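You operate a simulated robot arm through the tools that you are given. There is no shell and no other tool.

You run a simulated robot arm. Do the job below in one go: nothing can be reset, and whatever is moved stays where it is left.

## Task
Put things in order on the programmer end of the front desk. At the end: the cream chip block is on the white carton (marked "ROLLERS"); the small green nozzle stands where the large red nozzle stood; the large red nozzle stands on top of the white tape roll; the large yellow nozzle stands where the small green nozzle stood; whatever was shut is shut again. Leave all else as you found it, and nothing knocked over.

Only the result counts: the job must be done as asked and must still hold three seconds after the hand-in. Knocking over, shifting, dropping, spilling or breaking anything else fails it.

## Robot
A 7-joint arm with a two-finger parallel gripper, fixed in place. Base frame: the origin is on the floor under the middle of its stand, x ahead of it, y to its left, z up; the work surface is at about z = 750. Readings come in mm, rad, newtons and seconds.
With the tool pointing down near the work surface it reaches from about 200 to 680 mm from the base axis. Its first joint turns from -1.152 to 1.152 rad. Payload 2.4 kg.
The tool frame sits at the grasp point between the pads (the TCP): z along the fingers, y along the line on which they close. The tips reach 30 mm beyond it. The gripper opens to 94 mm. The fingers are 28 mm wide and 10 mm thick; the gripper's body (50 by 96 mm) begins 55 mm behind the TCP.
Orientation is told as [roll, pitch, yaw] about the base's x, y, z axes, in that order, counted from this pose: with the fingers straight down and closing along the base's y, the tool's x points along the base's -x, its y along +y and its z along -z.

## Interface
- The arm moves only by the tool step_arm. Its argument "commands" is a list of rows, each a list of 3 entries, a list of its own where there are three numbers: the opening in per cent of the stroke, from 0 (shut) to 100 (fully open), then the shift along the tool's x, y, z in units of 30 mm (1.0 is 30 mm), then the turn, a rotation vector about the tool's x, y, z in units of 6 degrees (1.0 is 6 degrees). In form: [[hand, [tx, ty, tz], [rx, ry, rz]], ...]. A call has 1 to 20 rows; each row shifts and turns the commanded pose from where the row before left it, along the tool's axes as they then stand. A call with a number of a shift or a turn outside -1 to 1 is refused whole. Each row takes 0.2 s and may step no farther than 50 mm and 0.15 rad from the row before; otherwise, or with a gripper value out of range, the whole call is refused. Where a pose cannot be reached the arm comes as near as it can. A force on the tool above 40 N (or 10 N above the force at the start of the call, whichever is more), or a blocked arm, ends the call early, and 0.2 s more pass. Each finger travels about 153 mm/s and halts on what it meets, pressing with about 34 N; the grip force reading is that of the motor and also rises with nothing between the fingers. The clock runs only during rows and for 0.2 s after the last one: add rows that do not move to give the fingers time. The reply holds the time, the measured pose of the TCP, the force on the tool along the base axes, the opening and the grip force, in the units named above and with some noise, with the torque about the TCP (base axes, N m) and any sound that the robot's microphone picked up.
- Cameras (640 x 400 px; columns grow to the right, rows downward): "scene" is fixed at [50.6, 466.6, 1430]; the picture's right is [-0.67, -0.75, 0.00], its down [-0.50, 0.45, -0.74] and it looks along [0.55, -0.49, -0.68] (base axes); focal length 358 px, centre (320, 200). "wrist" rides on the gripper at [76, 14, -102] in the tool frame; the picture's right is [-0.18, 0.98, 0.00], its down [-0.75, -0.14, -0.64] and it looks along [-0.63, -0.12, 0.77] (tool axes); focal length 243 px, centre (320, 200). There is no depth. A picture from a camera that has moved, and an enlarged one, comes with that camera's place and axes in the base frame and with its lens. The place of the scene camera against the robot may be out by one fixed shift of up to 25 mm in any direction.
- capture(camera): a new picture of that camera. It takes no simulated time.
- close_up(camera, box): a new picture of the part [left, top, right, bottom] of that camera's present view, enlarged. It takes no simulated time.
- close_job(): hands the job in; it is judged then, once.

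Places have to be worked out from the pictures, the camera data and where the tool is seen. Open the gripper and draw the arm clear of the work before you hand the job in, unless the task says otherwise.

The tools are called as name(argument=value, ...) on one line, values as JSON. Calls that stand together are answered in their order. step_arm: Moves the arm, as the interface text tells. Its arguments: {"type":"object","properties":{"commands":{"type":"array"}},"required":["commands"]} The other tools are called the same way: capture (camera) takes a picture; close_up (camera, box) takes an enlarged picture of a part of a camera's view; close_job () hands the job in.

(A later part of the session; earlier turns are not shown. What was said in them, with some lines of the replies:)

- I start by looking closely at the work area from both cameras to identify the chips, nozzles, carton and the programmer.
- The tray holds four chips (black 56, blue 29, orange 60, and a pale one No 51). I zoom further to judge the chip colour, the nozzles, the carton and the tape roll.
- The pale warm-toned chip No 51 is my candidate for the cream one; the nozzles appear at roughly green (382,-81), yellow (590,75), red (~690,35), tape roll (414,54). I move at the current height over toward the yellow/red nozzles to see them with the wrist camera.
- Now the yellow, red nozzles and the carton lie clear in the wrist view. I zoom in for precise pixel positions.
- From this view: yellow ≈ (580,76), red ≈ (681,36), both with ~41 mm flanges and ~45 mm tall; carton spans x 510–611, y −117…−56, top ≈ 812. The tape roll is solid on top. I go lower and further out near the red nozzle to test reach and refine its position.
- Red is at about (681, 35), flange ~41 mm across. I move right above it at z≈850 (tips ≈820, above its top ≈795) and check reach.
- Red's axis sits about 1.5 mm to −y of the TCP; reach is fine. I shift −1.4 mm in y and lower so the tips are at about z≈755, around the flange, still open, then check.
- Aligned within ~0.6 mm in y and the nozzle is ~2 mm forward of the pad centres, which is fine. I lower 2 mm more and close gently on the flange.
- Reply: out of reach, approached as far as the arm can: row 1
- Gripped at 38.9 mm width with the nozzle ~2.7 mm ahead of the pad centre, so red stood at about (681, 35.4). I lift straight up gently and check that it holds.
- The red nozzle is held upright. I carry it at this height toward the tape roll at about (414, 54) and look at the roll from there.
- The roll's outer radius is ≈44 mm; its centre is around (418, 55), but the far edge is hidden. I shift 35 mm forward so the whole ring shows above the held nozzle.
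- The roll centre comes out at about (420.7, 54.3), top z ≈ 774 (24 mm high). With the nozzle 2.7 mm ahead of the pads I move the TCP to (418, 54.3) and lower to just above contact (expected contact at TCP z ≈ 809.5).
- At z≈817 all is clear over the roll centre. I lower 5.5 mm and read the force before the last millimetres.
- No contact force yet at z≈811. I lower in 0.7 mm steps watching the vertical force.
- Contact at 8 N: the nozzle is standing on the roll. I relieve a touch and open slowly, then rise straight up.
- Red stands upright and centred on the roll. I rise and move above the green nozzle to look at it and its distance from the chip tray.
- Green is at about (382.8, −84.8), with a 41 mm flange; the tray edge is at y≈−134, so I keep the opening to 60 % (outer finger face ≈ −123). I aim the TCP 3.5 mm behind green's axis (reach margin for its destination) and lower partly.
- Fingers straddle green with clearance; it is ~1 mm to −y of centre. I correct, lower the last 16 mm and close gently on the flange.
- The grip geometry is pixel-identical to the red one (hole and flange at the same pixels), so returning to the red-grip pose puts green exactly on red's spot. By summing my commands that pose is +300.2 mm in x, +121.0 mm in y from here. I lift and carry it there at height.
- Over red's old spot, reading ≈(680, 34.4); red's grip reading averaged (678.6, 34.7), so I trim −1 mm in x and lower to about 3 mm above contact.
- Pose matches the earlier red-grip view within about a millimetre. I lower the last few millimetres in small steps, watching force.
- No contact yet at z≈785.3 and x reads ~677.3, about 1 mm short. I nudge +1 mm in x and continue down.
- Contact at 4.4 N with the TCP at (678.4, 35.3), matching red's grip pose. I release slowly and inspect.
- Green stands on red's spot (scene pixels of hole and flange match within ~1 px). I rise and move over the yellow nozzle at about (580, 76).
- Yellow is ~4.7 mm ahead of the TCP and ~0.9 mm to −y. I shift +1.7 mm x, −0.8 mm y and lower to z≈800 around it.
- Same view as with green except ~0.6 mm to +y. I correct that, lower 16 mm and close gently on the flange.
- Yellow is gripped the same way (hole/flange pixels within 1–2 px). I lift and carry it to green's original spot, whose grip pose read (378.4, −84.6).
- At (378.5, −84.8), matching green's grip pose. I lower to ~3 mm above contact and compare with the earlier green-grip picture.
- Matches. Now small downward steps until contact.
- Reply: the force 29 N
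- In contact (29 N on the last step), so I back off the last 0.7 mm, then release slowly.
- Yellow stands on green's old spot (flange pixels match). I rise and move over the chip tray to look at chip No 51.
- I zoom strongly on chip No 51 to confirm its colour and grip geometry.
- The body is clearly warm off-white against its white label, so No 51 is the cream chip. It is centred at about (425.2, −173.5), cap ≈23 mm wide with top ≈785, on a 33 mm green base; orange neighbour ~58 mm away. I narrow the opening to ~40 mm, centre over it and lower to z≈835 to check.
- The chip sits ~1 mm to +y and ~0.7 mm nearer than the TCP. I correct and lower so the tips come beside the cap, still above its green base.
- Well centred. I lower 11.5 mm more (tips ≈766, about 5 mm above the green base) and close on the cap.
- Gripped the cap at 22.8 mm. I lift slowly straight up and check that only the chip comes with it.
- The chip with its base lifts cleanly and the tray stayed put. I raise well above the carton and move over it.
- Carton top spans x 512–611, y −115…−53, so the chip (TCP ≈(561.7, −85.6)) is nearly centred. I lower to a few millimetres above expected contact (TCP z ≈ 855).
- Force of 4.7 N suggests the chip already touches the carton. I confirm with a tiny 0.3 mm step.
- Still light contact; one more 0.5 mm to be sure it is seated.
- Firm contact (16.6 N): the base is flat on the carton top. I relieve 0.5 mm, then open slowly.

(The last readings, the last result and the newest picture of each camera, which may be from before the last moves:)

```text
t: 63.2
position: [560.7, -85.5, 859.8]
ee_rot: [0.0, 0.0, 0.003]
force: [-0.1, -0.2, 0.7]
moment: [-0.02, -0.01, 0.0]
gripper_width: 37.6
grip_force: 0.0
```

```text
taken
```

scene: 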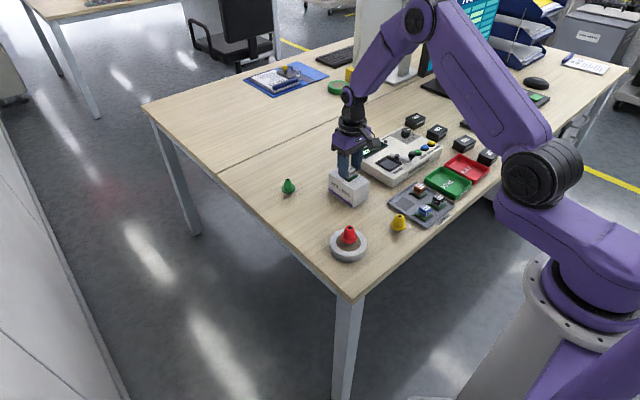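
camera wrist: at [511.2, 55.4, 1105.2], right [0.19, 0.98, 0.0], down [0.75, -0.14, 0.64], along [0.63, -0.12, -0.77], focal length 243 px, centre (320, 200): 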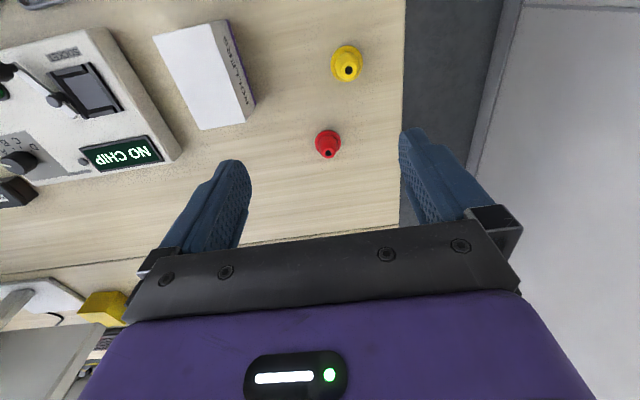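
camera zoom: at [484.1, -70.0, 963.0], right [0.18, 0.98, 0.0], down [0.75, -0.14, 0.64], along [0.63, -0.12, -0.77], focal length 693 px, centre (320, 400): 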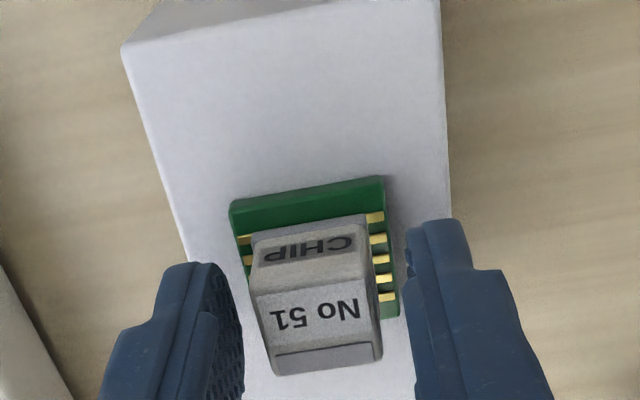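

The chip rests flat and centred on the carton. I rise straight up, open fully and retreat to near the starting pose, clear of the work.

step_arm(commands=[[45, [0, 0, -0.4], [0, 0, 0]], [45, [0, 0, -0.9], [0, 0, 0]], [45, [0, 0, -1], [0, 0, 0]], [60, [0, 0, -1], [0, 0, 0]], [80, [0, 0, -1], [0, 0, 0]], [100, [0.5, -0.2, -0.4], [0, 0, 0]], [100, [0.9, -0.35, 0], [0, 0, 0]], [100, [0.9, -0.35, 0], [0, 0, 0]], [100, [0.9, -0.35, 0], [0, 0, 0]], [100, [0.9, -0.35, 0], [0, 0, 0]], [100, [0.9, -0.35, 0], [0, 0, 0]], [100, [0.5, -0.1, 0], [0, 0, 0]], [100, [0, 0, 0], [0, 0, 0]], [100, [0, 0, 0], [0, 0, 0]]])

capture(camera="scene")

close_up(camera="scene", box=[260, 120, 460, 270])

close_up(camera="scene", box=[340, 110, 520, 230])

capture(camera="wrist")

```text
t: 66.2
position: [394.4, -146.6, 1002.7]
ee_rot: [0.0, -0.001, 0.001]
force: [-0.4, -0.7, 0.4]
moment: [0.02, -0.01, 0.02]
gripper_width: 93.9
grip_force: 0.0
```

```text
taken
```

scene: 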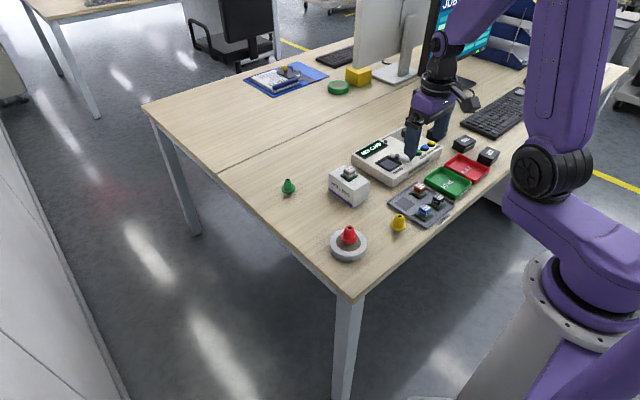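

```text
2.67 times, centred on (360, 195) of scene
camera zoom: at [50.6, 466.6, 1430.0], right [-0.67, -0.75, 0.0], down [-0.5, 0.45, -0.74], along [0.55, -0.49, -0.68], focal length 953 px, centre (213, 213)
```

zoom: 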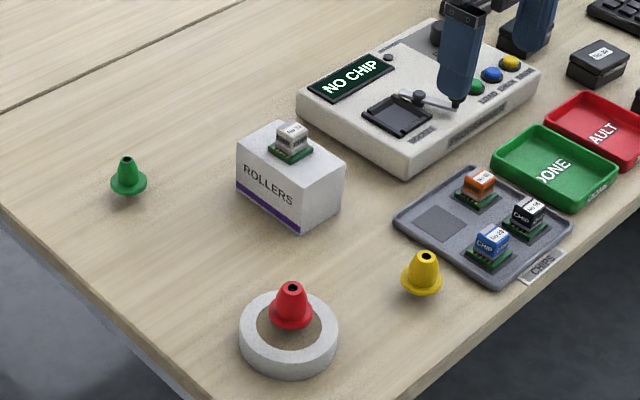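

```text
3.33 times, centred on (430, 170) of scene
camera zoom: at [50.6, 466.6, 1430.0], right [-0.67, -0.75, 0.0], down [-0.5, 0.45, -0.74], along [0.55, -0.49, -0.68], focal length 1192 px, centre (-47, 300)
```

zoom: 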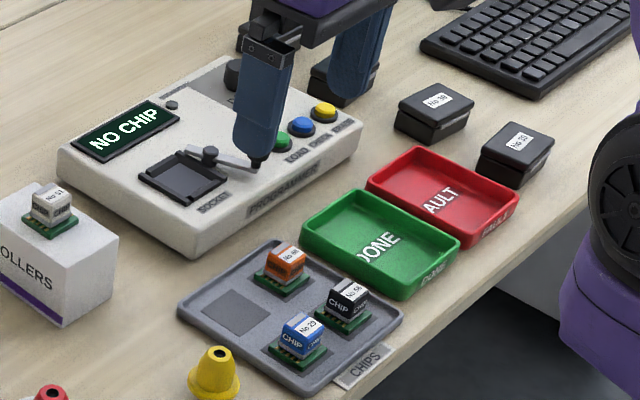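

```text
taken
camera wrist: at [317.7, -131.7, 1105.0], right [0.18, 0.98, 0.0], down [0.75, -0.14, 0.64], along [0.63, -0.12, -0.77], focal length 243 px, centre (320, 200)
```

wrist: 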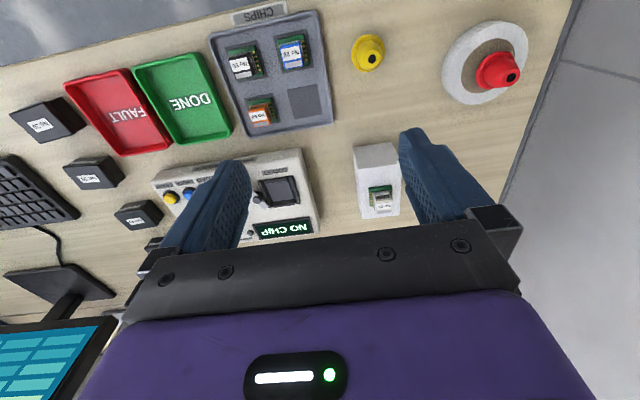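

Everything is in place. Green stands on red's old spot and yellow on green's old spot, both matching the original pixels. Red stands on the roll and the cream chip is on the carton. The roll, carton, tray and programmer are unchanged, nothing shut was opened, and the arm is clear with the gripper open. I hand the job in.

close_job()

```text
The job is handed in.
```

The job is done and handed in. The final pictures show everything upright where you asked for it:

- **Cream chip block:** chip No 51, the only off-white one in sight, now sits flat near the middle of the "ROLLERS" carton. I identified it by colour, because the task gave no number.
- **Small green nozzle:** it stands where the large red nozzle stood, within about 1–2 mm.
- **Large red nozzle:** it stands on the white tape roll, close to its centre.
- **Large yellow nozzle:** it stands where the small green nozzle stood, also within about 1–2 mm.

I opened nothing, so nothing needed shutting again. The tray, carton, tape roll and programmer look unmoved. The gripper is open, and the arm is back near its starting position, clear of the work.
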